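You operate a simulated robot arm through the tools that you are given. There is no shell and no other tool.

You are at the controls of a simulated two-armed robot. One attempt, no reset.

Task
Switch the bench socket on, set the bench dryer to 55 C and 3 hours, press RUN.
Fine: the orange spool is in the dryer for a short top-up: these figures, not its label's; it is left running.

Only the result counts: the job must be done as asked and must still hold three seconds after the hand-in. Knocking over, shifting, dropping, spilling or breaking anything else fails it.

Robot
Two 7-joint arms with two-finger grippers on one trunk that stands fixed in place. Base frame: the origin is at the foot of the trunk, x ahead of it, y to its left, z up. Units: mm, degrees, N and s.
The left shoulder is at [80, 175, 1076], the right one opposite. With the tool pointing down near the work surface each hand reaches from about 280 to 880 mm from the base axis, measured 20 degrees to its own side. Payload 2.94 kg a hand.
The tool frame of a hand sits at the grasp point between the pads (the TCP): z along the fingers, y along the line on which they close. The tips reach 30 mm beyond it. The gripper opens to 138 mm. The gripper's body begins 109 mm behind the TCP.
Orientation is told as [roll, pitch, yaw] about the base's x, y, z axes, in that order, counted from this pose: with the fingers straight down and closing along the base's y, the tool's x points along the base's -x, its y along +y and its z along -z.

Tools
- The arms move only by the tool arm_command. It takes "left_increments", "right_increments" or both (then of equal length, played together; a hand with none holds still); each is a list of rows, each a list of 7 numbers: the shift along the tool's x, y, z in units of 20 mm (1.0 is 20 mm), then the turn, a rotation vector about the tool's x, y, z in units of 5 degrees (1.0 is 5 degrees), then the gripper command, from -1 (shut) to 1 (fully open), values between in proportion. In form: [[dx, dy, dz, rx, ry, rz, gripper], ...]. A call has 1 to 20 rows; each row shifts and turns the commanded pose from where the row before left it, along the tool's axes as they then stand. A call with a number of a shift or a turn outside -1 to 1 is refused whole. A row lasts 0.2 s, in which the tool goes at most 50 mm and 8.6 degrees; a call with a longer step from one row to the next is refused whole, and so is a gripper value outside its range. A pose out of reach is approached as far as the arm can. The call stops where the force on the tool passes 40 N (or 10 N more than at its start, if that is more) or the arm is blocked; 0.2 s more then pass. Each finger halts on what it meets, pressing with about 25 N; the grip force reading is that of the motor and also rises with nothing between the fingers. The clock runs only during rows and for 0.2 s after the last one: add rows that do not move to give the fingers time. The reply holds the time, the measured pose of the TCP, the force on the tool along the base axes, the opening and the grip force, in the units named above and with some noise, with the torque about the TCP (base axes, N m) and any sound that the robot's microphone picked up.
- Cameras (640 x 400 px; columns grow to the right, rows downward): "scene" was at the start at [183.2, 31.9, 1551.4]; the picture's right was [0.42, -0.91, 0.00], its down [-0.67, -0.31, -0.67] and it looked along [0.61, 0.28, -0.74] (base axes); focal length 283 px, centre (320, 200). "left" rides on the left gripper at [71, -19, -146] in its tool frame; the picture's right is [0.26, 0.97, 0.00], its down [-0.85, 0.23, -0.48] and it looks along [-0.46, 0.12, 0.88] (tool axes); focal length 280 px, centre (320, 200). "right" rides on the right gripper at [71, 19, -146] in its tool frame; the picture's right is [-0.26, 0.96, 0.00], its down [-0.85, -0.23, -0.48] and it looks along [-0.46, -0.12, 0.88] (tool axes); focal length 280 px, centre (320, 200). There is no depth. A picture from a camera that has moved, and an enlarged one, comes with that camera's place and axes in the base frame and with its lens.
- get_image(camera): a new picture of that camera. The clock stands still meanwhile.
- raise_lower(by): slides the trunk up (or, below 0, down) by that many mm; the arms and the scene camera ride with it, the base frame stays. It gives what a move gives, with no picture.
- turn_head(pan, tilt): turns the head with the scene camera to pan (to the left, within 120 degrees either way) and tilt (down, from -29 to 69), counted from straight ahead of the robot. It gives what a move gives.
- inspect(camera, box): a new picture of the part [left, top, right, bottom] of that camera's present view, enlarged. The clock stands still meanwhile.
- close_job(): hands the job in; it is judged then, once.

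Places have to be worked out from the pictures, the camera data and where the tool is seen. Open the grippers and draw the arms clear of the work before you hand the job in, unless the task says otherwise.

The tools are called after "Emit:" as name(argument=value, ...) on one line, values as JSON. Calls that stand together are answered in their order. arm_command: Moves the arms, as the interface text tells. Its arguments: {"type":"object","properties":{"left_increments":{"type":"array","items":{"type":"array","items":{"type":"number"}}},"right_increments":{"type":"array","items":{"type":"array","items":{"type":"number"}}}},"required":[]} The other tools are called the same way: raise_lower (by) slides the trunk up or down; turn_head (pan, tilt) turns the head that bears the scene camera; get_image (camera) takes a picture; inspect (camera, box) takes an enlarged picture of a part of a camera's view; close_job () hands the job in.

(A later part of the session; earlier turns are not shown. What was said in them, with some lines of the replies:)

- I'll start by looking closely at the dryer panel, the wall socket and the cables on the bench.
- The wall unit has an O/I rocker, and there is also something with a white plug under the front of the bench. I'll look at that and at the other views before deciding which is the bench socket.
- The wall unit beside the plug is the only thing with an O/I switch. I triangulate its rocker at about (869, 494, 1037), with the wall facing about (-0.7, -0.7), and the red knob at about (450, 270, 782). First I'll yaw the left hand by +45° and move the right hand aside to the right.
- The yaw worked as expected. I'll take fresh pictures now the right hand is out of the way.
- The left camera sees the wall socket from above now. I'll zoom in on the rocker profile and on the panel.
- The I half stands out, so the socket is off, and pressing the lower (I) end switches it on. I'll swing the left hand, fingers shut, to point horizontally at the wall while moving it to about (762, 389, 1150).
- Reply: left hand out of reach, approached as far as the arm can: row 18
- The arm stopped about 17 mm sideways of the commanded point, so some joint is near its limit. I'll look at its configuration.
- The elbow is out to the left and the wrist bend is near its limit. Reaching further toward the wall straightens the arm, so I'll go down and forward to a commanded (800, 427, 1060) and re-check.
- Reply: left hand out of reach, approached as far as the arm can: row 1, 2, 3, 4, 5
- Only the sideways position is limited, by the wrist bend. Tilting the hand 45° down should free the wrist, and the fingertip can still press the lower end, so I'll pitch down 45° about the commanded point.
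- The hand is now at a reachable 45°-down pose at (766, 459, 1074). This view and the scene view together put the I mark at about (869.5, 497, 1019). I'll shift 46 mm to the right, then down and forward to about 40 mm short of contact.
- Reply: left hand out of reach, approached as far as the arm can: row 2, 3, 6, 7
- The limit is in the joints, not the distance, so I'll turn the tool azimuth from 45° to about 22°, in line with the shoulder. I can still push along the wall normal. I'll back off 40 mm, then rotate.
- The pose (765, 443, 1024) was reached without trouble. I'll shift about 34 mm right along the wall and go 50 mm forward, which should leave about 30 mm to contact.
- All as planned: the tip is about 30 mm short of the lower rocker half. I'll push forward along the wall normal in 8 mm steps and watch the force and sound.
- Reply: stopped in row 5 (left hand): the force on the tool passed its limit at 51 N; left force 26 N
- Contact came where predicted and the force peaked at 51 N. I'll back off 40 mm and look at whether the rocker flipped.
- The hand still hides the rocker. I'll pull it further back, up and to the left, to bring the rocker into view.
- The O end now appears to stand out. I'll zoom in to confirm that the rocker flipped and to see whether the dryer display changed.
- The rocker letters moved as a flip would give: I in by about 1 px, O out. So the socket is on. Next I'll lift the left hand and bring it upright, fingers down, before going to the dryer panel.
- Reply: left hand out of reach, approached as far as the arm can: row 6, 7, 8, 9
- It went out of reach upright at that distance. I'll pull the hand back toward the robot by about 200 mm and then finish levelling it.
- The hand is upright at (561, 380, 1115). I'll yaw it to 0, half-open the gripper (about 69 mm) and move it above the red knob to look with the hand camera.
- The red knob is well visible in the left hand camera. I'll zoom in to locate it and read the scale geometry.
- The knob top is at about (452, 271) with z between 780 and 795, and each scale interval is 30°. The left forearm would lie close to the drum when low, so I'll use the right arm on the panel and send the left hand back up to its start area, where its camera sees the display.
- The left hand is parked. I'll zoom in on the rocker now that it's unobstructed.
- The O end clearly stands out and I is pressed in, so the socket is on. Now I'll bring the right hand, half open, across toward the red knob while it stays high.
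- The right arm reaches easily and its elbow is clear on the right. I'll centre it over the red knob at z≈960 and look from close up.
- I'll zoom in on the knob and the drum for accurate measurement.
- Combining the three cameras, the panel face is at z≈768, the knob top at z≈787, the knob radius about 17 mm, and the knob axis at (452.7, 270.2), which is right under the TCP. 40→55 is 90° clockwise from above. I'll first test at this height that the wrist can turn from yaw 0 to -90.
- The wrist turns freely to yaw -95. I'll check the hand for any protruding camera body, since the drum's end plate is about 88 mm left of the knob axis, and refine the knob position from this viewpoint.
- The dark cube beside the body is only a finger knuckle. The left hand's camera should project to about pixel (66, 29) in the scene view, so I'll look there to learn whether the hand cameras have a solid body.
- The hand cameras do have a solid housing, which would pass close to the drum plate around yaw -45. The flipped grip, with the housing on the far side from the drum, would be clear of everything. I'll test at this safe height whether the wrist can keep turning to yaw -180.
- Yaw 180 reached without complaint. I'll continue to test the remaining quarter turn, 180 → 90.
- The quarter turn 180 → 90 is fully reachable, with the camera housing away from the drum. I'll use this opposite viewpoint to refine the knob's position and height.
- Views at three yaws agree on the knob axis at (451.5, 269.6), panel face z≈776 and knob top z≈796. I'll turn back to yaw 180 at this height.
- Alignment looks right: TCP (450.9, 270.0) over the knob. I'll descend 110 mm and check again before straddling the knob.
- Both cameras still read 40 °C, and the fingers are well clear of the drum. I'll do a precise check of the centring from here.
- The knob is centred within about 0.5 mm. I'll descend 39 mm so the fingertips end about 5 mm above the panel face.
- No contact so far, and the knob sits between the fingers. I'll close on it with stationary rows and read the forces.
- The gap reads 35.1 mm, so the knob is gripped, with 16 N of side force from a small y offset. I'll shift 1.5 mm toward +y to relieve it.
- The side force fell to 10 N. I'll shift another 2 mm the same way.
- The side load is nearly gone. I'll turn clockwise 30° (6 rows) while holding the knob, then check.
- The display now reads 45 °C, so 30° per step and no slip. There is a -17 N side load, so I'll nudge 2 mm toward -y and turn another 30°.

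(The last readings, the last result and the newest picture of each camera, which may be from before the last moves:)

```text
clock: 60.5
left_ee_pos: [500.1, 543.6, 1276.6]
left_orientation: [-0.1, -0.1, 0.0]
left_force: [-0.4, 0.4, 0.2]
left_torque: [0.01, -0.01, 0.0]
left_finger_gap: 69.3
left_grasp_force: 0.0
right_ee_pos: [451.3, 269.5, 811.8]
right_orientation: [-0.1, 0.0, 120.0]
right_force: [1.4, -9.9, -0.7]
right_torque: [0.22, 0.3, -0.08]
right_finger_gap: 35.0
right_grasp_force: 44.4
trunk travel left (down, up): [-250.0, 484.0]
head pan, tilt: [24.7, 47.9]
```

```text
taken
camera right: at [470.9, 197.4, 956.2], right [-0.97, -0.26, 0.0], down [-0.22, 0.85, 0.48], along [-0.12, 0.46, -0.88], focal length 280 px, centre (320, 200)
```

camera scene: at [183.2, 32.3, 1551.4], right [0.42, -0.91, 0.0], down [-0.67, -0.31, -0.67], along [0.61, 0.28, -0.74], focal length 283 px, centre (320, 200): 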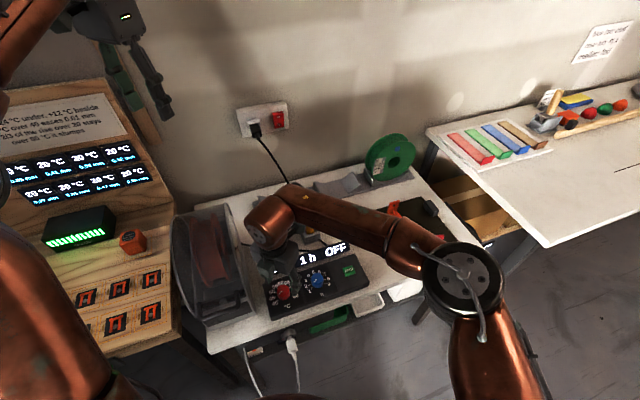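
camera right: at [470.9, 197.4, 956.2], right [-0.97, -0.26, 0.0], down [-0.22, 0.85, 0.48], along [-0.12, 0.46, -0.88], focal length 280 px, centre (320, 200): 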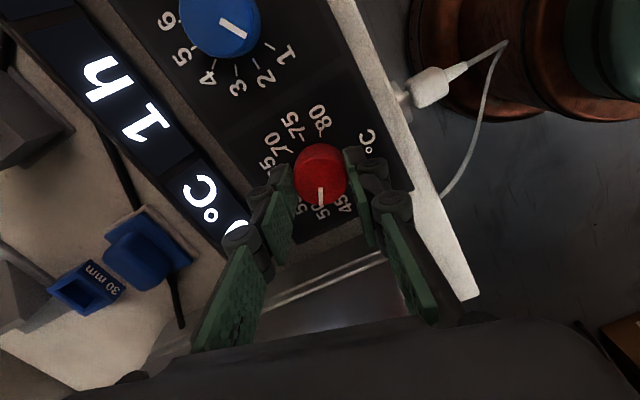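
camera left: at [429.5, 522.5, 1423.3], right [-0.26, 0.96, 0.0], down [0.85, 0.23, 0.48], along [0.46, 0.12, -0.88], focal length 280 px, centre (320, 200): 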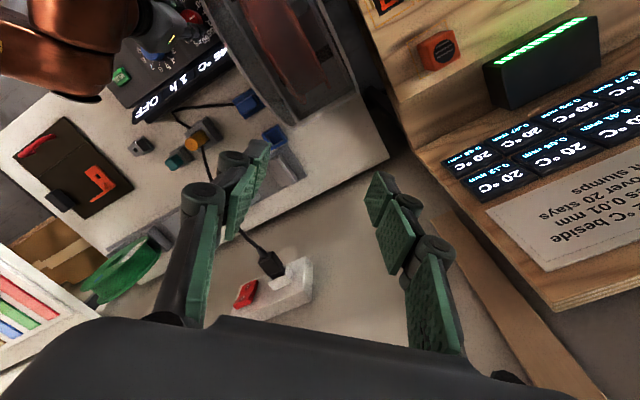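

The pointer is at 50 and the load is about -10 N in y. I'll nudge 1 mm toward -y and turn the last 30° to 55.

Emit:
arm_command(right_increments=[[0.043, 0.025, 0, 0, 0, 0, -1], [0, 0, 0, 0, 0, 1, -1], [0, 0, 0, 0, 0, 1, -1], [0, 0, 0, 0, 0, 1, -1], [0, 0, 0, 0, 0, 1, -1], [0, 0, 0, 0, 0, 1, -1], [0, 0, 0, 0, 0, 1, -1], [0, 0, 0, 0, 0, 0, -1]])

Emit:
get_image(camera="right")

Emit:
inspect(camera="left", box=[80, 0, 320, 150])

Emit:
inspect(camera="scene", box=[230, 220, 390, 320])

```text
clock: 62.3
left_ee_pos: [499.7, 544.5, 1277.0]
left_orientation: [-0.1, -0.1, -0.1]
left_force: [-0.1, 0.1, 0.0]
left_torque: [-0.01, -0.01, -0.01]
left_finger_gap: 68.9
left_grasp_force: 0.1
right_ee_pos: [450.3, 270.1, 812.8]
right_orientation: [0.1, -0.2, 89.9]
right_force: [-3.9, -1.8, -0.8]
right_torque: [0.62, 0.2, -0.05]
right_finger_gap: 35.0
right_grasp_force: 45.0
trunk travel left (down, up): [-250.0, 484.0]
head pan, tilt: [24.7, 47.9]
```

```text
taken
camera right: at [432.2, 197.4, 956.3], right [-0.97, 0.26, 0.0], down [0.23, 0.85, 0.48], along [0.12, 0.46, -0.88], focal length 280 px, centre (320, 200)
```

right: 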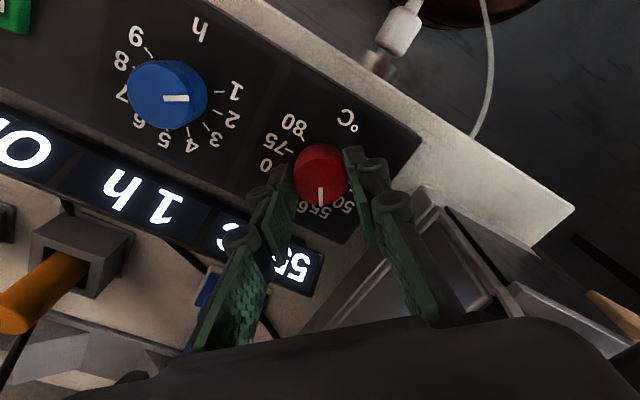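

```text
2.67 times, centred on (200, 75) of left
camera zoom: at [429.3, 524.2, 1422.6], right [-0.26, 0.96, 0.0], down [0.85, 0.23, 0.48], along [0.46, 0.12, -0.88], focal length 748 px, centre (640, 533)
```

zoom: 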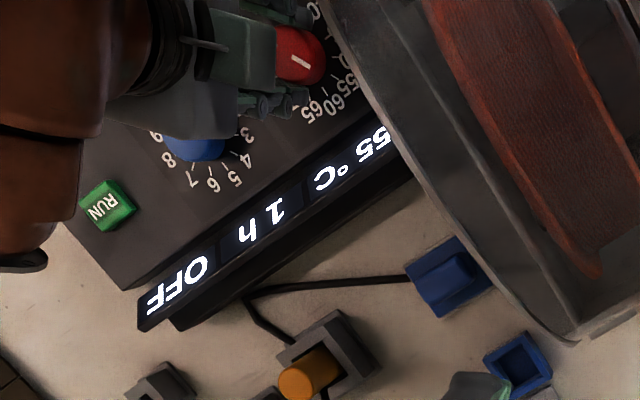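

```text
4.00 times, centred on (310, 270) of scene
camera zoom: at [183.0, 31.8, 1551.4], right [0.42, -0.91, 0.0], down [-0.67, -0.31, -0.67], along [0.61, 0.28, -0.74], focal length 1134 px, centre (360, -80)
```

zoom: 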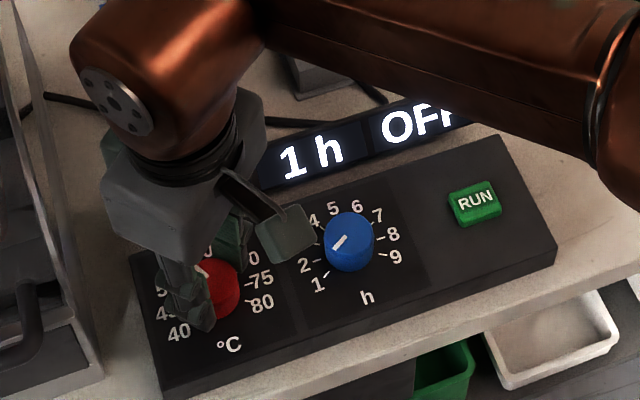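

The display reads 55 °C. I'll open the gripper straight and lift off 150 mm.

Emit:
arm_command(right_increments=[[0, 0, 0, 0, 0, 0, 0], [0, 0, 0, 0, 0, 0, 0], [0, 0, 0, 0, 0, 0, 0], [0, 0, 0, 0, 0, 0, 0], [0, 0, -0.5, 0, 0, 0, 0], [0, 0, -0.5, 0, 0, 0, 0], [0, 0, -1, 0, 0, 0, 0], [0, 0, -1, 0, 0, 0, 0], [0, 0, -1, 0, 0, 0, 0], [0, 0, -1, 0, 0, 0, 0], [0, 0, -1, 0, 0, 0, 0], [0, 0, -1, 0, 0, 0, 0], [0, 0, -0.5, 0, 0, 0, 0], [0, 0, 0, 0, 0, 0, 0]])

Emit:
get_image(camera="right")

Emit:
get_image(camera="left")

```text
clock: 65.3
left_ee_pos: [500.8, 543.7, 1276.5]
left_orientation: [-0.1, 0.0, 0.0]
left_force: [0.2, -0.4, -0.6]
left_torque: [0.04, -0.02, -0.01]
left_finger_gap: 69.1
left_grasp_force: 0.0
right_ee_pos: [451.6, 270.0, 961.8]
right_orientation: [0.1, 0.0, 90.1]
right_force: [0.7, 0.5, 1.1]
right_torque: [0.0, 0.05, 0.03]
right_finger_gap: 68.7
right_grasp_force: 0.1
trunk travel left (down, up): [-250.0, 484.0]
head pan, tilt: [24.7, 47.9]
```

```text
taken
camera right: at [433.2, 197.2, 1106.5], right [-0.97, 0.26, 0.0], down [0.23, 0.85, 0.48], along [0.12, 0.46, -0.88], focal length 280 px, centre (320, 200)
```

right: 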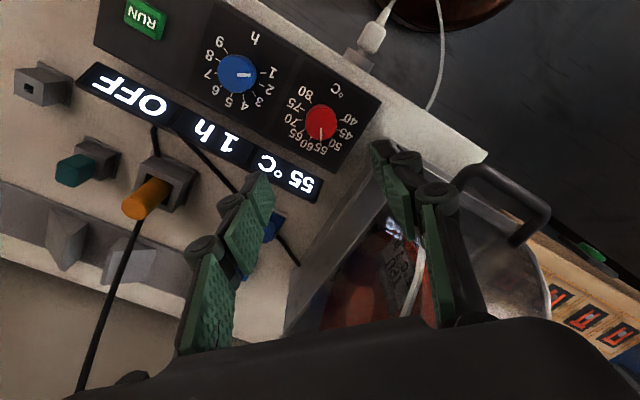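

```text
taken
camera left: at [429.8, 524.6, 1422.3], right [-0.26, 0.96, 0.0], down [0.85, 0.23, 0.48], along [0.46, 0.12, -0.88], focal length 280 px, centre (320, 200)
```

left: 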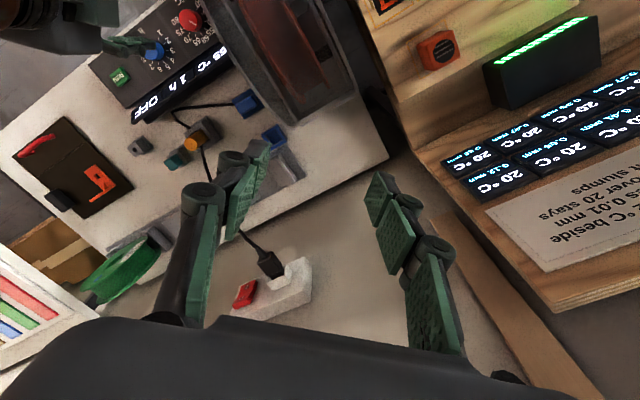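

The red knob holds at 55 °C. The blue knob's axis is near (523, 199). I'll move above it and unwind the wrist counter-clockwise toward yaw -90, so the fingers close mainly sideways and clear the display bar.

Emit:
arm_command(right_increments=[[0.891, -0.891, 0, 0, 0, 0, 0], [0.891, -0.891, 0, 0, 0, 0, 0], [0.891, -0.891, 0, 0, 0, 0, 0], [0.891, -0.891, 0, 0, 0, 0, 0], [0, 0, 0, 0, 0, -1, 0], [0, 0, 0, 0, 0, -1, 0], [0, 0, 0, 0, 0, -1, 0], [0, 0, 0, 0, 0, -1, 0], [0, 0, 0, 0, 0, -1, 0], [0, 0, 0, 0, 0, -1, 0], [0, 0, 0, 0, 0, -1, 0], [0, 0, 0, 0, 0, -1, 0], [0, 0, 0, 0, 0, -1, 0], [0, 0, 0, 0, 0, -1, 0], [0, 0, 0, 0, 0, -1, 0], [0, 0, 0, 0, 0, -1, 0], [0, 0, 0, 0, 0, -1, 0], [0, 0, 0, 0, 0, -1, 0], [0, 0, 0, 0, 0, -1, 0], [0, 0, 0, 0, 0, -1, 0]])

Emit:
get_image(camera="right")

```text
clock: 69.5
left_ee_pos: [499.6, 545.0, 1276.9]
left_orientation: [-0.1, 0.0, 0.0]
left_force: [0.0, 0.0, -0.6]
left_torque: [-0.02, 0.0, 0.01]
left_finger_gap: 69.0
left_grasp_force: 0.0
right_ee_pos: [522.4, 197.8, 960.5]
right_orientation: [-0.1, 0.0, 170.1]
right_force: [-0.2, 0.7, -0.7]
right_torque: [-0.02, -0.04, 0.02]
right_finger_gap: 69.0
right_grasp_force: 0.0
trunk travel left (down, up): [-250.0, 484.0]
head pan, tilt: [24.7, 47.9]
```

```text
taken
camera right: at [590.1, 165.8, 1106.1], right [-0.42, -0.91, 0.0], down [-0.8, 0.37, 0.48], along [-0.43, 0.2, -0.88], focal length 280 px, centre (320, 200)
```

right: 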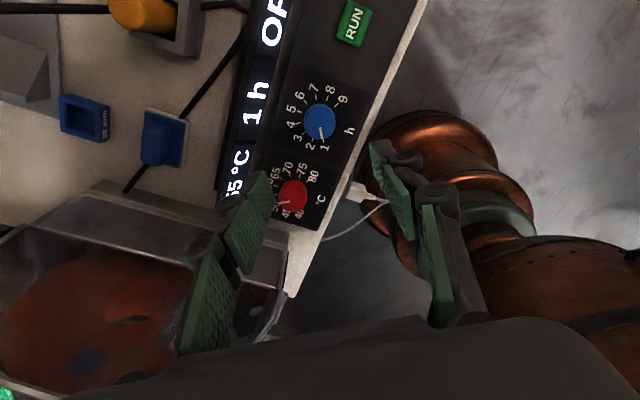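

I'll record the blue knob from this angle, then continue unwinding to yaw -90.

Emit:
inspect(camera="right", box=[240, 70, 400, 170])

Emit:
arm_command(right_increments=[[0, 0, 0, 0, 0, -1, 0], [0, 0, 0, 0, 0, -1, 0], [0, 0, 0, 0, 0, -1, 0], [0, 0, 0, 0, 0, -1, 0], [0, 0, 0, 0, 0, -1, 0], [0, 0, 0, 0, 0, -1, 0], [0, 0, 0, 0, 0, -1, 0], [0, 0, 0, 0, 0, -1, 0], [0, 0, 0, 0, 0, -1, 0], [0, 0, 0, 0, 0, -1, 0], [0, 0, 0, 0, 0, -1, 0], [0, 0, 0, 0, 0, -1, 0], [0, 0, 0, 0, 0, -1, 0], [0, 0, 0, 0, 0, -1, 0], [0, 0, 0, 0, 0, -1, 0], [0, 0, 0, 0, 0, -1, 0], [0, 0, 0, 0, 0, -1, 0], [0, 0, 0, 0, 0, -1, 0], [0, 0, 0, 0, 0, -1, 0], [0, 0, 0, 0, 0, -1, 0]])

Emit:
inspect(camera="right", box=[240, 70, 400, 170])

Emit:
get_image(camera="scene")

```text
4.00 times, centred on (320, 120) of right
camera zoom: at [590.1, 165.8, 1106.1], right [-0.42, -0.91, 0.0], down [-0.8, 0.37, 0.48], along [-0.43, 0.2, -0.88], focal length 1122 px, centre (320, 520)
```

zoom: 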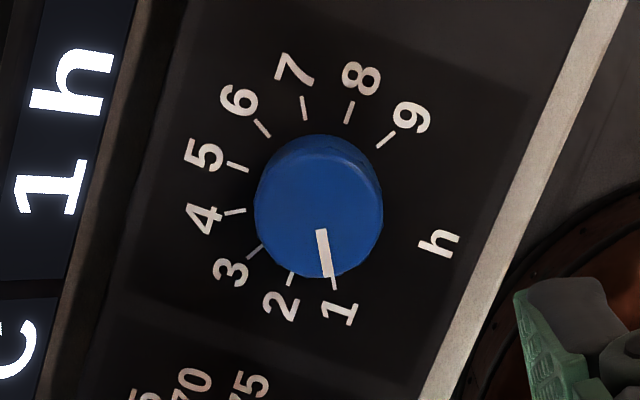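

```text
clock: 73.7
left_ee_pos: [500.7, 544.8, 1277.1]
left_orientation: [-0.1, 0.0, 0.0]
left_force: [-0.6, -0.2, 0.1]
left_torque: [-0.03, -0.01, -0.03]
left_finger_gap: 69.2
left_grasp_force: 0.0
right_ee_pos: [522.4, 198.0, 961.1]
right_orientation: [0.0, 0.0, -89.8]
right_force: [-0.2, 0.0, 0.2]
right_torque: [-0.02, 0.01, 0.01]
right_finger_gap: 69.1
right_grasp_force: 0.0
trunk travel left (down, up): [-250.0, 484.0]
head pan, tilt: [24.7, 47.9]
```

```text
4.00 times, centred on (320, 120) of right
camera zoom: at [542.6, 268.0, 1105.7], right [0.97, -0.26, 0.0], down [-0.23, -0.85, 0.48], along [-0.12, -0.46, -0.88], focal length 1122 px, centre (320, 520)
```

zoom: 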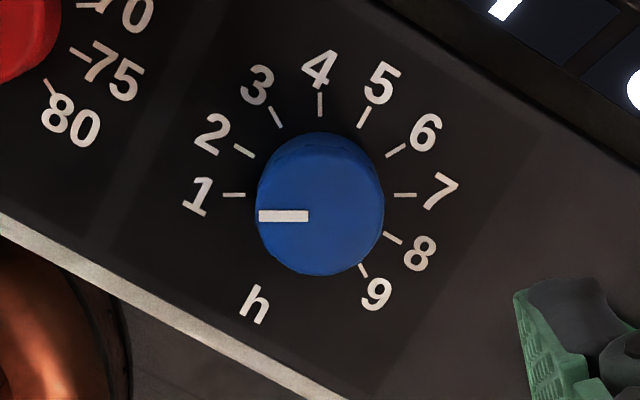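

```text
taken
camera scene: at [183.4, 32.1, 1551.4], right [0.42, -0.91, 0.0], down [-0.67, -0.31, -0.67], along [0.61, 0.28, -0.74], focal length 283 px, centre (320, 200)
```

scene: 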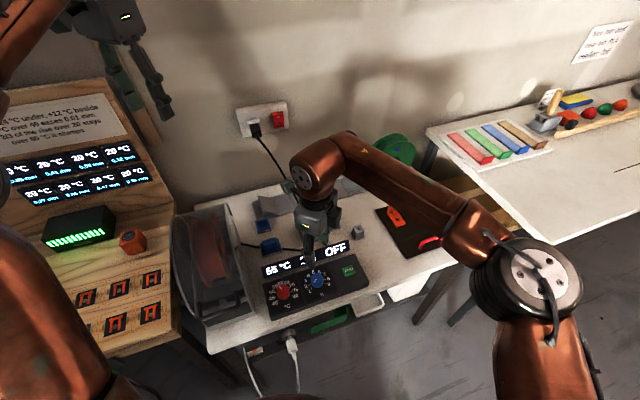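

The blue knob axis comes out at (523.3, 198), within 1 mm of the TCP. I'll nudge 0.8 mm in x and descend to straddle it, with the tips 5 mm above the panel.

Emit:
arm_command(right_increments=[[0, 0.04, 1, 0, 0, 0, 0], [0, 0, 1, 0, 0, 0, 0], [0, 0, 1, 0, 0, 0, 0], [0, 0, 1, 0, 0, 0, 0], [0, 0, 1, 0, 0, 0, 0], [0, 0, 0.5, 0, 0, 0, 0], [0, 0, 0, 0, 0, 0, 0]])

Emit:
get_image(camera="right")

```text
clock: 75.3
left_ee_pos: [500.1, 544.0, 1277.3]
left_orientation: [-0.2, 0.0, 0.0]
left_force: [0.1, 0.7, 0.6]
left_torque: [-0.01, -0.01, -0.03]
left_finger_gap: 68.8
left_grasp_force: 0.1
right_ee_pos: [523.3, 200.3, 850.5]
right_orientation: [0.0, -0.1, -89.9]
right_force: [0.1, -0.5, 0.0]
right_torque: [0.0, -0.01, 0.03]
right_finger_gap: 68.9
right_grasp_force: 0.0
trunk travel left (down, up): [-250.0, 484.0]
head pan, tilt: [24.7, 47.9]
```

```text
taken
camera right: at [543.0, 268.7, 995.7], right [0.97, -0.26, 0.0], down [-0.23, -0.85, 0.48], along [-0.12, -0.46, -0.88], focal length 280 px, centre (320, 200)
```

right: 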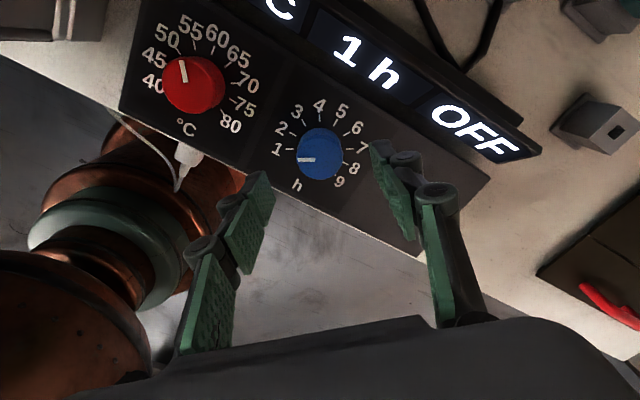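

The knob is centred and the display is well clear of the fingers. I'll go down the last 39 mm and close.

Emit:
arm_command(right_increments=[[0, 0, 0.65, 0, 0, 0, 0], [0, 0, 0.65, 0, 0, 0, 0], [0, 0, 0.65, 0, 0, 0, 0], [0, 0, 0, 0, 0, 0, 0], [0, 0, 0, 0, 0, 0, -1], [0, 0, 0, 0, 0, 0, -1], [0, 0, 0, 0, 0, 0, -1], [0, 0, 0, 0, 0, 0, -1]])

Emit:
get_image(camera="right")

```text
clock: 77.1
left_ee_pos: [500.5, 544.3, 1277.6]
left_orientation: [-0.1, -0.2, 0.0]
left_force: [-0.3, 0.5, -0.4]
left_torque: [0.01, -0.02, 0.0]
left_finger_gap: 68.9
left_grasp_force: 0.1
right_ee_pos: [521.1, 199.2, 811.3]
right_orientation: [-0.1, 0.0, -89.9]
right_force: [-4.4, -0.3, -2.4]
right_torque: [-0.17, 0.19, -0.03]
right_finger_gap: 35.2
right_grasp_force: 44.9
trunk travel left (down, up): [-250.0, 484.0]
head pan, tilt: [24.7, 47.9]
```

```text
taken
camera right: at [542.8, 268.1, 957.1], right [0.97, -0.26, 0.0], down [-0.23, -0.85, 0.48], along [-0.13, -0.46, -0.88], focal length 280 px, centre (320, 200)
```

right: 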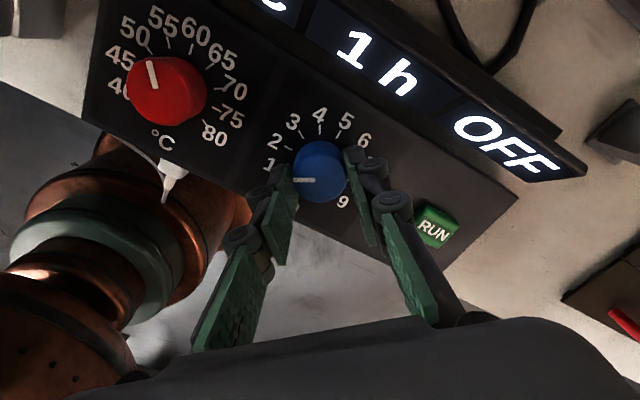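

The grip is well centred at 35.2 mm with only 4 N of side load. I'll turn clockwise 30° to 2 h.

Emit:
arm_command(right_increments=[[0, -0.02, 0, 0, 0, 0, -1], [0, 0, 0, 0, 0, 1, -1], [0, 0, 0, 0, 0, 1, -1], [0, 0, 0, 0, 0, 1, -1], [0, 0, 0, 0, 0, 1, -1], [0, 0, 0, 0, 0, 1, -1], [0, 0, 0, 0, 0, 1, -1], [0, 0, 0, 0, 0, 0, -1]])

Emit:
get_image(camera="right")

```text
clock: 78.9
left_ee_pos: [500.3, 545.0, 1277.5]
left_orientation: [-0.1, 0.0, 0.1]
left_force: [0.0, 0.6, -0.8]
left_torque: [0.02, -0.01, 0.0]
left_finger_gap: 69.2
left_grasp_force: 0.0
right_ee_pos: [522.1, 198.1, 812.1]
right_orientation: [-0.1, 0.0, -120.0]
right_force: [-7.0, -2.1, -6.5]
right_torque: [0.33, 0.0, -0.02]
right_finger_gap: 34.9
right_grasp_force: 45.6
trunk travel left (down, up): [-250.0, 484.0]
head pan, tilt: [24.7, 47.9]
```

```text
taken
camera right: at [575.5, 248.9, 957.1], right [0.7, -0.71, 0.0], down [-0.62, -0.62, 0.48], along [-0.34, -0.33, -0.88], focal length 280 px, centre (320, 200)
```

right: 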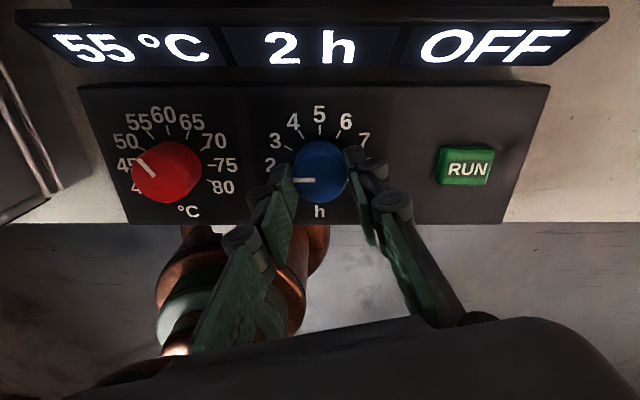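

The display reads 55 °C, 2 h, OFF. I'll turn another 30° clockwise to 3 h.

Emit:
arm_command(right_increments=[[0, 0, 0, 0, 0, 1, -1], [0, 0, 0, 0, 0, 1, -1], [0, 0, 0, 0, 0, 1, -1], [0, 0, 0, 0, 0, 1, -1], [0, 0, 0, 0, 0, 1, -1], [0, 0, 0, 0, 0, 1, -1], [0, 0, 0, 0, 0, 0, -1]])

Emit:
get_image(camera="right")

```text
clock: 80.5
left_ee_pos: [500.4, 545.3, 1277.4]
left_orientation: [-0.1, -0.1, 0.0]
left_force: [0.0, 0.4, -0.4]
left_torque: [-0.01, -0.03, 0.03]
left_finger_gap: 69.0
left_grasp_force: 0.0
right_ee_pos: [523.7, 198.6, 812.2]
right_orientation: [-0.1, 0.1, -150.1]
right_force: [-10.3, 0.1, -6.4]
right_torque: [-0.01, 0.26, -0.03]
right_finger_gap: 35.3
right_grasp_force: 45.5
trunk travel left (down, up): [-250.0, 484.0]
head pan, tilt: [24.7, 47.9]
```

```text
taken
camera right: at [594.3, 216.1, 957.1], right [0.26, -0.97, 0.0], down [-0.85, -0.23, 0.48], along [-0.46, -0.12, -0.88], focal length 280 px, centre (320, 200)
```

right: 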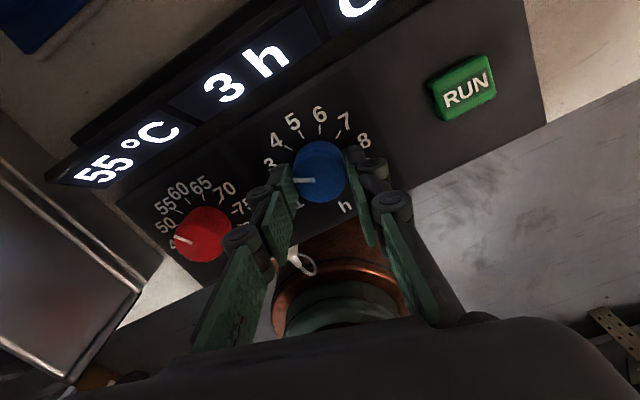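

The display reads 55 °C, 3 h. I'll open the gripper and lift straight up 150 mm.

Emit:
arm_command(right_increments=[[0, 0, 0, 0, 0, 0, 0], [0, 0, 0, 0, 0, 0, 0], [0, 0, 0, 0, 0, 0, 0], [0, 0, 0, 0, 0, 0, 0], [0, 0, -0.5, 0, 0, 0, 0], [0, 0, -0.5, 0, 0, 0, 0], [0, 0, -1, 0, 0, 0, 0], [0, 0, -1, 0, 0, 0, 0], [0, 0, -1, 0, 0, 0, 0], [0, 0, -1, 0, 0, 0, 0], [0, 0, -1, 0, 0, 0, 0], [0, 0, -1, 0, 0, 0, 0], [0, 0, -0.5, 0, 0, 0, 0], [0, 0, 0, 0, 0, 0, 0]])

Emit:
get_image(camera="right")

Emit:
inspect(camera="scene", box=[230, 220, 390, 320])

```text
clock: 83.5
left_ee_pos: [499.5, 544.4, 1277.2]
left_orientation: [0.0, 0.0, 0.0]
left_force: [0.4, 0.7, -0.6]
left_torque: [0.01, -0.01, -0.03]
left_finger_gap: 69.0
left_grasp_force: 0.1
right_ee_pos: [523.4, 198.3, 961.3]
right_orientation: [0.0, -0.1, -150.0]
right_force: [-0.1, 0.9, -0.6]
right_torque: [-0.01, 0.0, 0.0]
right_finger_gap: 69.2
right_grasp_force: 0.1
trunk travel left (down, up): [-250.0, 484.0]
head pan, tilt: [24.7, 47.9]
```

```text
taken
camera right: at [595.4, 215.6, 1107.0], right [0.26, -0.97, 0.0], down [-0.85, -0.23, 0.48], along [-0.46, -0.12, -0.88], focal length 280 px, centre (320, 200)
```

right: 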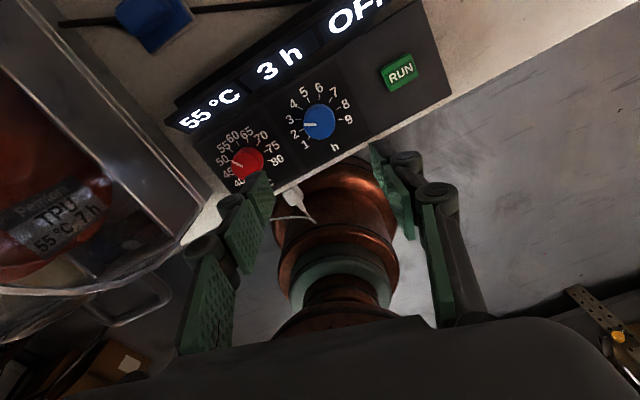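

```text
4.00 times, centred on (310, 270) of scene
camera zoom: at [183.5, 32.1, 1551.3], right [0.42, -0.91, 0.0], down [-0.67, -0.31, -0.67], along [0.61, 0.28, -0.74], focal length 1134 px, centre (360, -80)
```

zoom: 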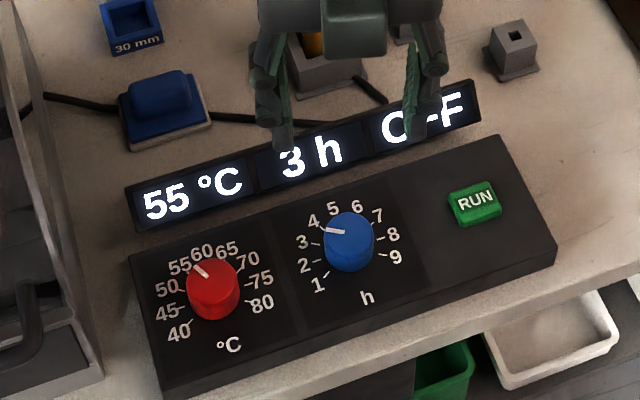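

Both knobs are set: 55 °C and 3 h. RUN is near (594, 128). I'll move over it at this height with the fingers closing, then check alignment.

Emit:
arm_command(right_increments=[[0.26, 0.962, 0, 0, 0, 0, -1], [0.26, 0.962, 0, 0, 0, 0, -1], [0.26, 0.962, 0, 0, 0, 0, -1], [0.26, 0.962, 0, 0, 0, 0, -1], [0.26, 0.962, 0, 0, 0, 0, -1], [0, 0, 0, 0, 0, 0, -1], [0, 0, 0, 0, 0, 0, -1]])

Emit:
get_image(camera="right")

Emit:
inspect(camera="right", box=[240, 70, 400, 170])

```text
clock: 85.1
left_ee_pos: [500.1, 544.7, 1277.6]
left_orientation: [-0.1, -0.1, 0.1]
left_force: [-0.3, 0.2, -0.8]
left_torque: [0.01, -0.04, 0.01]
left_finger_gap: 68.9
left_grasp_force: 0.0
right_ee_pos: [594.3, 126.6, 961.8]
right_orientation: [0.0, 0.1, -150.0]
right_force: [0.5, 0.3, -0.1]
right_torque: [0.02, -0.01, 0.0]
right_finger_gap: 0.0
right_grasp_force: 25.1
trunk travel left (down, up): [-250.0, 484.0]
head pan, tilt: [24.7, 47.9]
```

```text
taken
camera right: at [665.3, 144.5, 1107.0], right [0.26, -0.97, 0.0], down [-0.85, -0.23, 0.48], along [-0.46, -0.12, -0.88], focal length 280 px, centre (320, 200)
```

right: 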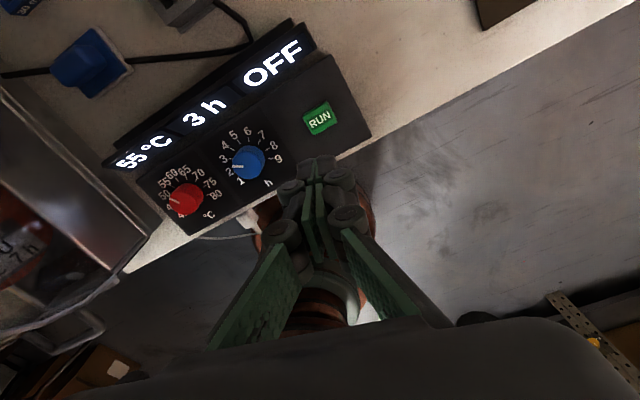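

```text
4.00 times, centred on (320, 120) of right
camera zoom: at [665.3, 144.5, 1107.0], right [0.26, -0.97, 0.0], down [-0.85, -0.23, 0.48], along [-0.46, -0.12, -0.88], focal length 1122 px, centre (320, 520)
```

zoom: 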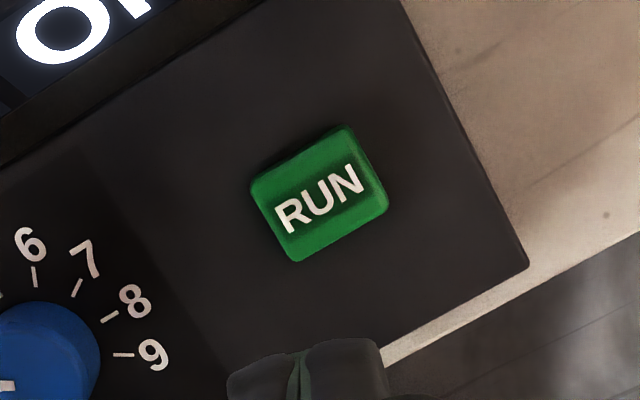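

RUN's top centre works out at (596, 126), about 1.5 mm from the TCP. I'll descend to just above it.

Emit:
arm_command(right_increments=[[0.065, 0.037, 1, 0, 0, 0, -1], [0, 0, 1, 0, 0, 0, -1], [0, 0, 1, 0, 0, 0, -1], [0, 0, 1, 0, 0, 0, -1], [0, 0, 1, 0, 0, 0, -1], [0, 0, 1, 0, 0, 0, -1], [0, 0, 0, 0, 0, 0, -1]])

Emit:
inspect(camera="right", box=[200, 80, 440, 230])

Emit:
inspect(camera="scene", box=[250, 200, 410, 300])

```text
clock: 86.7
left_ee_pos: [501.1, 544.1, 1277.4]
left_orientation: [-0.1, -0.2, 0.0]
left_force: [0.2, 0.3, 0.1]
left_torque: [0.02, -0.03, 0.02]
left_finger_gap: 68.9
left_grasp_force: 0.2
right_ee_pos: [594.6, 128.0, 842.6]
right_orientation: [0.0, 0.0, -150.0]
right_force: [0.8, 0.4, -0.6]
right_torque: [0.01, 0.0, -0.01]
right_finger_gap: 0.0
right_grasp_force: 25.3
trunk travel left (down, up): [-250.0, 484.0]
head pan, tilt: [24.7, 47.9]
```

```text
2.67 times, centred on (320, 155) of right
camera zoom: at [666.3, 144.9, 987.1], right [0.26, -0.97, 0.0], down [-0.85, -0.23, 0.48], along [-0.46, -0.12, -0.88], focal length 748 px, centre (320, 320)
```

zoom: 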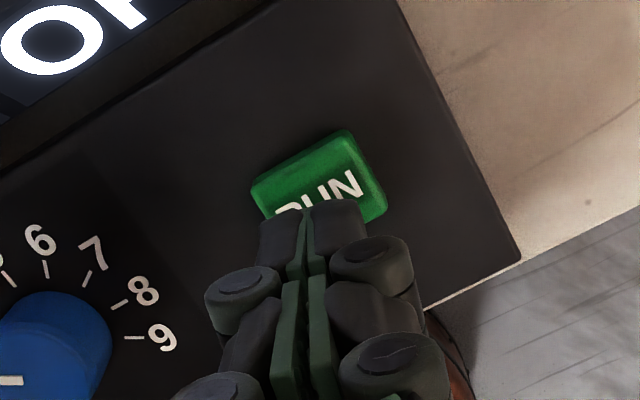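

```text
4.00 times, centred on (330, 250) of scene
camera zoom: at [183.1, 31.8, 1551.5], right [0.42, -0.91, 0.0], down [-0.67, -0.31, -0.67], along [0.61, 0.28, -0.74], focal length 1134 px, centre (280, 0)
```

zoom: 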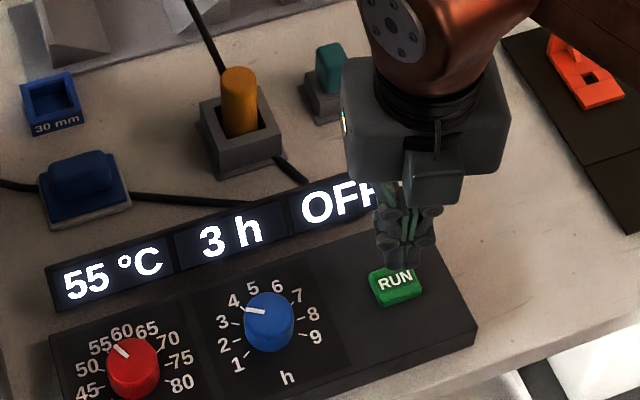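

The tip is about 25 mm above the button and lined up with it. I'll go down 18 mm, then press in 2 mm steps; the force limit will stop it if needed.

Emit:
arm_command(right_increments=[[0, 0, 0.3, 0, 0, 0, -1], [0, 0, 0.3, 0, 0, 0, -1], [0, 0, 0.3, 0, 0, 0, -1], [0, 0, 0.1, 0, 0, 0, -1], [0, 0, 0.1, 0, 0, 0, -1], [0, 0, 0.1, 0, 0, 0, -1], [0, 0, 0.1, 0, 0, 0, -1], [0, 0, 0.1, 0, 0, 0, -1], [0, 0, 0.1, 0, 0, 0, -1]])

Emit:
inspect(camera="scene", box=[250, 200, 410, 300])

```text
clock: 88.7
left_ee_pos: [500.2, 544.4, 1277.7]
left_orientation: [0.0, 0.0, -0.1]
left_force: [-0.3, 0.0, 1.0]
left_torque: [0.02, 0.02, 0.0]
left_finger_gap: 68.8
left_grasp_force: 0.0
right_ee_pos: [593.9, 127.7, 812.0]
right_orientation: [0.0, 0.0, -150.0]
right_force: [-1.0, -0.3, -0.1]
right_torque: [-0.01, -0.01, -0.01]
right_finger_gap: 0.0
right_grasp_force: 25.1
trunk travel left (down, up): [-250.0, 484.0]
head pan, tilt: [24.7, 47.9]
```

```text
4.00 times, centred on (330, 250) of scene
camera zoom: at [183.4, 31.9, 1551.4], right [0.42, -0.91, 0.0], down [-0.67, -0.31, -0.67], along [0.61, 0.28, -0.74], focal length 1134 px, centre (280, 0)
```

zoom: 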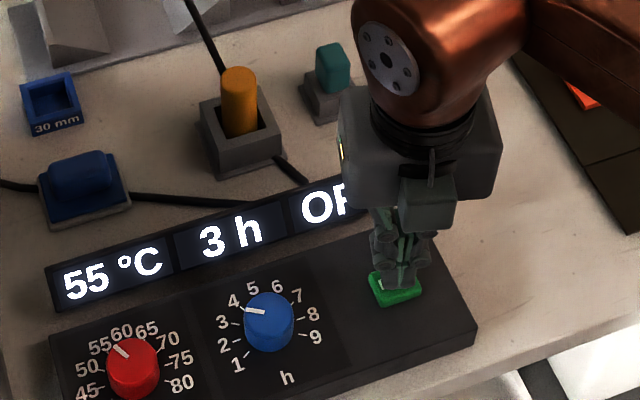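

No force yet at tip z≈782. I'll continue down in 2 mm steps.

Emit:
arm_command(right_increments=[[0, 0, 0.1, 0, 0, 0, -1], [0, 0, 0.1, 0, 0, 0, -1], [0, 0, 0.1, 0, 0, 0, -1], [0, 0, 0.1, 0, 0, 0, -1]])

Emit:
get_image(camera="left")

```text
clock: 89.7
left_ee_pos: [500.2, 544.3, 1276.8]
left_orientation: [0.0, 0.0, 0.1]
left_force: [0.2, -0.2, -0.4]
left_torque: [-0.05, 0.02, -0.01]
left_finger_gap: 69.0
left_grasp_force: 0.2
right_ee_pos: [594.8, 127.4, 804.1]
right_orientation: [-0.1, 0.0, -150.0]
right_force: [0.1, 0.1, 0.5]
right_torque: [0.0, 0.01, 0.0]
right_finger_gap: 5.8
right_grasp_force: 28.4
trunk travel left (down, up): [-250.0, 484.0]
head pan, tilt: [24.7, 47.9]
```

```text
taken
camera left: at [429.7, 524.3, 1422.5], right [-0.26, 0.96, 0.0], down [0.85, 0.23, 0.48], along [0.46, 0.12, -0.88], focal length 280 px, centre (320, 200)
```

left: 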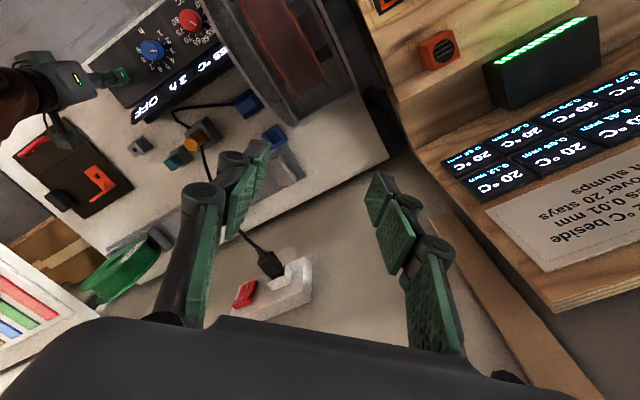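

The fingers spread to 5.8 mm, so the tips are touching something. I'll look at the button and the display.

Emit:
inspect(camera="right", box=[200, 80, 440, 230])

Emit:
inspect(camera="scene", box=[250, 200, 410, 300])

Emit:
inspect(camera="left", box=[60, 0, 300, 150])

```text
2.67 times, centred on (320, 155) of right
camera zoom: at [667.0, 145.5, 949.0], right [0.26, -0.97, 0.0], down [-0.85, -0.23, 0.48], along [-0.46, -0.12, -0.88], focal length 748 px, centre (320, 320)
```

zoom: 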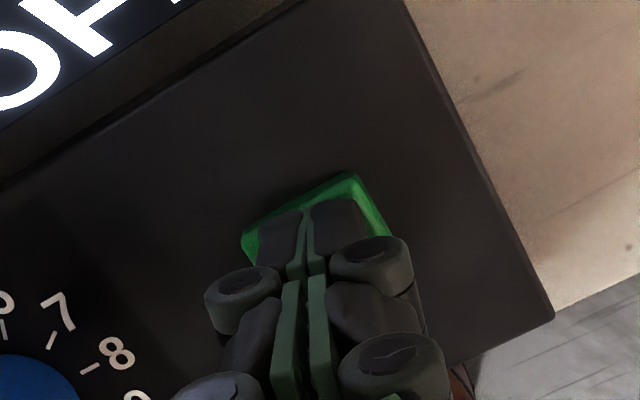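

```text
4.00 times, centred on (330, 250) of scene
camera zoom: at [183.3, 31.9, 1551.4], right [0.42, -0.91, 0.0], down [-0.67, -0.31, -0.67], along [0.61, 0.28, -0.74], focal length 1134 px, centre (280, 0)
```

zoom: 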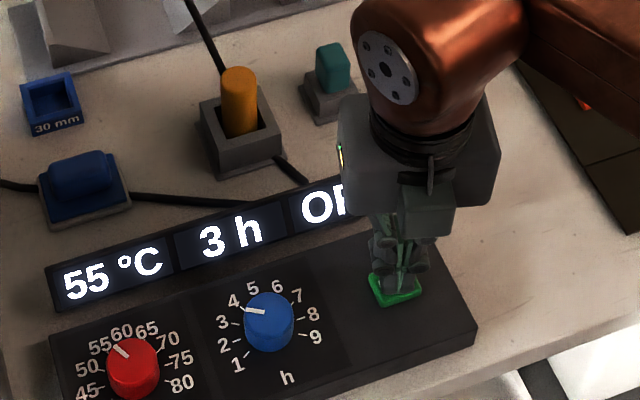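

```text
2.67 times, centred on (180, 75) of left
camera zoom: at [429.7, 524.3, 1422.5], right [-0.26, 0.96, 0.0], down [0.85, 0.23, 0.48], along [0.46, 0.12, -0.88], focal length 748 px, centre (693, 533)
```

zoom: 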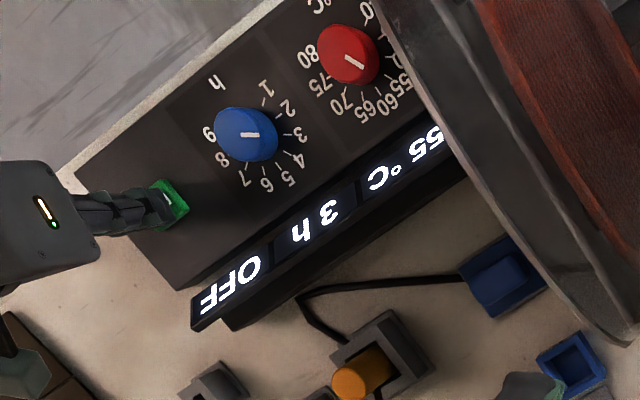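

The tip is on the button, but the display still reads OFF. I'll press further in 2 mm steps.

Emit:
arm_command(right_increments=[[0, 0, 0.1, 0, 0, 0, -1], [0, 0, 0.1, 0, 0, 0, -1], [0, 0, 0.1, 0, 0, 0, -1]])

Emit:
inspect(camera="left", box=[60, 0, 300, 150])

```text
clock: 90.5
left_ee_pos: [500.5, 543.8, 1277.9]
left_orientation: [-0.1, 0.0, 0.0]
left_force: [0.0, 0.0, -0.7]
left_torque: [0.02, -0.03, 0.0]
left_finger_gap: 69.1
left_grasp_force: 0.0
right_ee_pos: [596.2, 128.3, 799.5]
right_orientation: [-0.1, 0.0, -150.0]
right_force: [1.4, -1.3, 7.5]
right_torque: [-0.07, -0.02, 0.0]
right_finger_gap: 6.1
right_grasp_force: 28.4
trunk travel left (down, up): [-250.0, 484.0]
head pan, tilt: [24.7, 47.9]
heard: click
```

```text
2.67 times, centred on (180, 75) of left
camera zoom: at [429.1, 523.8, 1423.0], right [-0.26, 0.96, 0.0], down [0.85, 0.23, 0.48], along [0.46, 0.12, -0.88], focal length 748 px, centre (693, 533)
```

zoom: 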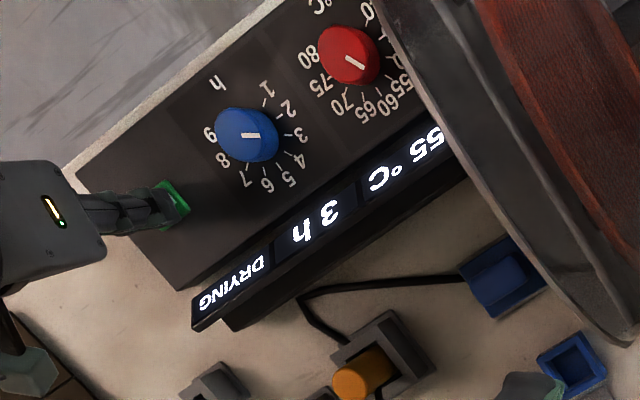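

I heard a click, and the display now shows 55 °C, 3 h, DRYING. I'll lift straight up, well clear, keeping the fingers shut until I'm off the button.

Emit:
arm_command(right_increments=[[0, 0, -0.3, 0, 0, 0, -1], [0, 0, -0.5, 0, 0, 0, -1], [0, 0, -1, 0, 0, 0, -1], [0, 0, -1, 0, 0, 0, -1], [0, 0, -1, 0, 0, 0, -1], [0, 0, -1, 0, 0, 0, -1], [0, 0, -1, 0, 0, 0, -1], [0, 0, -1, 0, 0, 0, -1], [0, 0, -1, 0, 0, 0, -1], [0, 0, -1, 0, 0, 0, -1], [0, 0, -1, 0, 0, 0, 0], [0, 0, -1, 0, 0, 0, 0], [0, 0, -1, 0, 0, 0, 1], [0, 0, -1, 0, 0, 0, 1], [0, 0, -1, 0, 0, 0, 1], [0, 0, -1, 0, 0, 0, 1]])

Emit:
get_image(camera="scene")

Emit:
get_image(camera="left")

```text
clock: 93.9
left_ee_pos: [499.8, 544.5, 1278.2]
left_orientation: [0.0, -0.1, 0.0]
left_force: [-0.4, 1.1, -0.4]
left_torque: [0.05, -0.02, -0.03]
left_finger_gap: 69.0
left_grasp_force: 0.0
right_ee_pos: [594.8, 129.0, 1094.1]
right_orientation: [0.1, -0.1, -149.9]
right_force: [-1.2, 0.0, -0.5]
right_torque: [0.01, 0.0, 0.01]
right_finger_gap: 123.9
right_grasp_force: 0.0
trunk travel left (down, up): [-250.0, 484.0]
head pan, tilt: [24.7, 47.9]
```

```text
taken
camera scene: at [182.8, 32.0, 1551.5], right [0.42, -0.91, 0.0], down [-0.67, -0.31, -0.67], along [0.61, 0.28, -0.74], focal length 283 px, centre (320, 200)
```

scene: 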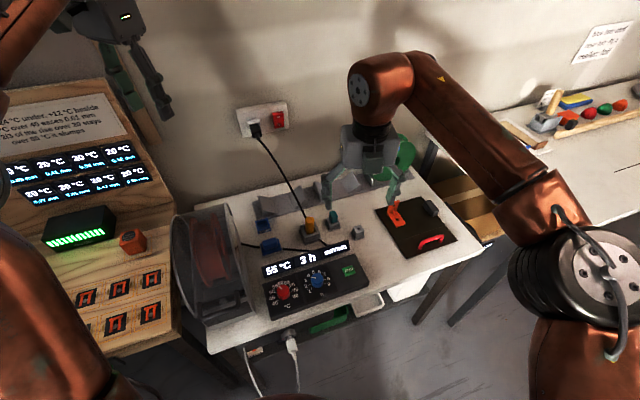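

```text
taken
camera left: at [429.2, 524.4, 1422.6], right [-0.26, 0.96, 0.0], down [0.85, 0.23, 0.48], along [0.46, 0.12, -0.88], focal length 280 px, centre (320, 200)
```

left: 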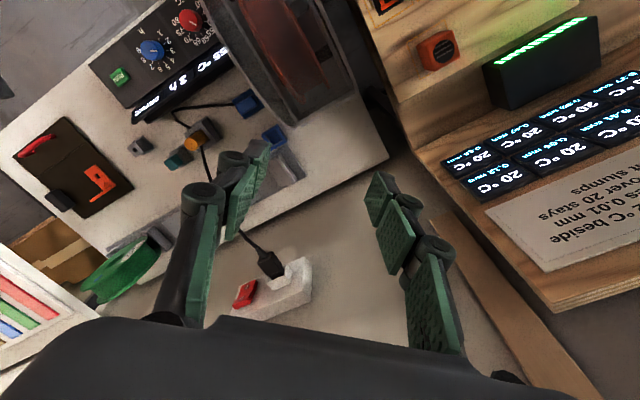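

DRYING is showing, with nothing disturbed nearby. I'll draw the right hand back to the right and up, and open both grippers fully.

Emit:
arm_command(right_increments=[[0, 0, -1, 0, 0, 0, 1], [-0.772, 0.729, -0.385, 0, 0, 0, 1], [-0.772, 0.729, -0.385, 0, 0, 0, 1], [-0.772, 0.729, -0.385, 0, 0, 0, 1], [-0.772, 0.729, -0.385, 0, 0, 0, 1], [-0.772, 0.729, -0.385, 0, 0, 0, 1], [-0.772, 0.729, -0.385, 0, 0, 0, 1], [-0.772, 0.729, -0.385, 0, 0, 0, 1], [-0.772, 0.729, -0.385, 0, 0, 0, 1], [-0.772, 0.729, -0.385, 0, 0, 0, 1], [-0.772, 0.729, -0.385, 0, 0, 0, 1], [-0.772, 0.729, -0.385, 0, 0, 0, 1], [-0.772, 0.729, -0.385, 0, 0, 0, 1], [-0.772, 0.729, -0.385, 0, 0, 0, 1], [-0.772, 0.729, -0.385, 0, 0, 0, 1], [0, 0, 0, 0, 0, 0, 1]], left_increments=[[0, 0, 0, 0, 0, 0, 1], [0, 0, 0, 0, 0, 0, 1], [0, 0, 0, 0, 0, 0, 1], [0, 0, 0, 0, 0, 0, 1], [0, 0, 0, 0, 0, 0, 1], [0, 0, 0, 0, 0, 0, 1], [0, 0, 0, 0, 0, 0, 1], [0, 0, 0, 0, 0, 0, 1], [0, 0, 0, 0, 0, 0, 1], [0, 0, 0, 0, 0, 0, 1], [0, 0, 0, 0, 0, 0, 1], [0, 0, 0, 0, 0, 0, 1], [0, 0, 0, 0, 0, 0, 1], [0, 0, 0, 0, 0, 0, 1], [0, 0, 0, 0, 0, 0, 1], [0, 0, 0, 0, 0, 0, 1]])

Emit:
get_image(camera="scene")

Emit:
inspect(camera="scene", box=[230, 220, 390, 320])

Emit:
inspect(camera="scene", box=[220, 90, 320, 150])

```text
clock: 97.3
left_ee_pos: [500.5, 543.2, 1276.8]
left_orientation: [-0.1, 0.0, 0.0]
left_force: [0.0, -0.2, 0.0]
left_torque: [-0.02, -0.03, 0.02]
left_finger_gap: 138.1
left_grasp_force: 0.1
right_ee_pos: [510.9, -157.4, 1220.5]
right_orientation: [-0.1, -0.2, -149.9]
right_force: [-0.4, -0.3, 0.0]
right_torque: [-0.02, -0.03, -0.01]
right_finger_gap: 138.0
right_grasp_force: 0.1
trunk travel left (down, up): [-250.0, 484.0]
head pan, tilt: [24.7, 47.9]
```

```text
taken
camera scene: at [183.7, 31.9, 1551.2], right [0.42, -0.91, 0.0], down [-0.67, -0.31, -0.67], along [0.61, 0.28, -0.74], focal length 283 px, centre (320, 200)
```

scene: 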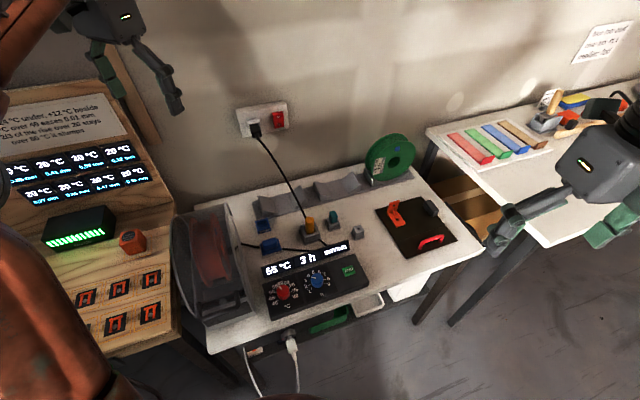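

```text
4.00 times, centred on (310, 270) of scene
camera zoom: at [183.7, 31.9, 1551.2], right [0.42, -0.91, 0.0], down [-0.67, -0.31, -0.67], along [0.61, 0.28, -0.74], focal length 1134 px, centre (360, -80)
```

zoom: 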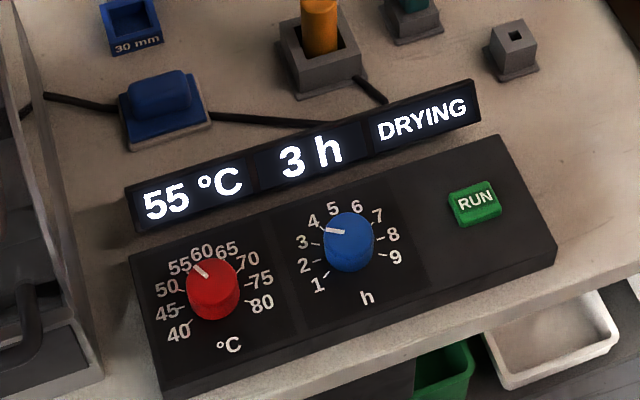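

```text
6.40 times, centred on (270, 120) of scene
camera zoom: at [183.7, 31.9, 1551.2], right [0.42, -0.91, 0.0], down [-0.67, -0.31, -0.67], along [0.61, 0.28, -0.74], focal length 1814 px, centre (640, 712)
```

zoom: 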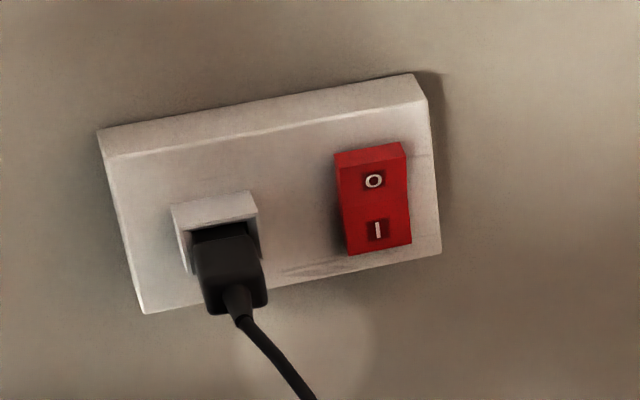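

Everything reads right: socket at I, 55 °C, 3 h, DRYING, and both arms clear with grippers open. I'll wait a few seconds to check that it keeps running.

Emit:
arm_command(right_increments=[[0, 0, 0, 0, 0, 0, 1], [0, 0, 0, 0, 0, 0, 1], [0, 0, 0, 0, 0, 0, 1], [0, 0, 0, 0, 0, 0, 1], [0, 0, 0, 0, 0, 0, 1], [0, 0, 0, 0, 0, 0, 1], [0, 0, 0, 0, 0, 0, 1], [0, 0, 0, 0, 0, 0, 1], [0, 0, 0, 0, 0, 0, 1], [0, 0, 0, 0, 0, 0, 1], [0, 0, 0, 0, 0, 0, 1], [0, 0, 0, 0, 0, 0, 1], [0, 0, 0, 0, 0, 0, 1], [0, 0, 0, 0, 0, 0, 1], [0, 0, 0, 0, 0, 0, 1], [0, 0, 0, 0, 0, 0, 1]])

Emit:
inspect(camera="scene", box=[160, 180, 480, 380])

Emit:
get_image(camera="left")

```text
clock: 100.7
left_ee_pos: [500.8, 542.7, 1277.9]
left_orientation: [-0.1, -0.1, 0.0]
left_force: [0.3, -0.1, 0.2]
left_torque: [0.02, 0.0, -0.02]
left_finger_gap: 138.1
left_grasp_force: 0.0
right_ee_pos: [511.2, -157.9, 1221.4]
right_orientation: [-0.1, 0.0, -150.1]
right_force: [0.0, 0.4, 0.1]
right_torque: [-0.01, 0.02, -0.04]
right_finger_gap: 138.0
right_grasp_force: 0.1
trunk travel left (down, up): [-250.0, 484.0]
head pan, tilt: [24.7, 47.9]
```

```text
2.00 times, centred on (320, 280) of scene
camera zoom: at [183.1, 31.2, 1551.4], right [0.42, -0.91, 0.0], down [-0.67, -0.31, -0.67], along [0.61, 0.28, -0.74], focal length 567 px, centre (320, 40)
```

zoom: 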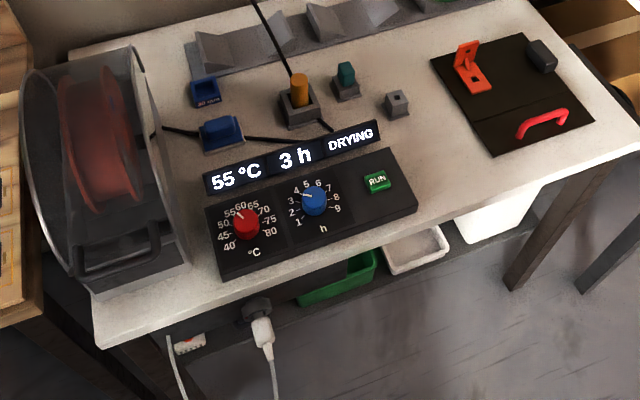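

```text
taken
camera left: at [429.5, 523.7, 1422.7], right [-0.26, 0.96, 0.0], down [0.85, 0.23, 0.48], along [0.46, 0.12, -0.88], focal length 280 px, centre (320, 200)
```

left: 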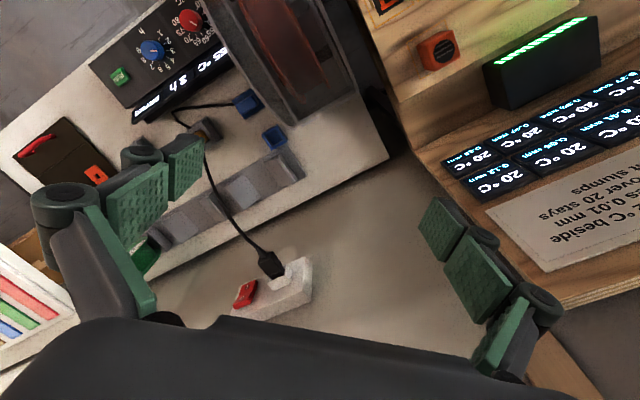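

After three more seconds the dryer still shows 55 °C, 3 h, DRYING. The socket is on and everything else on the bench is where it was, so I'm handing the job in.

Emit:
close_job()

```text
The job is handed in.
```

The bench socket is on and the dryer is running at 55 °C for 3 hours with the orange spool inside.

- **Socket:** I pressed the rocker to I. It made no click, but the later pictures show it stayed over.
- **Dryer:** I turned the knobs to 55 °C and 3 h, then pressed RUN and heard a click. The display read "55 °C 3 h DRYING" and still did when I checked more than three seconds later.
- **Surroundings:** In the last pictures everything else on the bench was where it had been. Both grippers are open and the arms are clear of the work.
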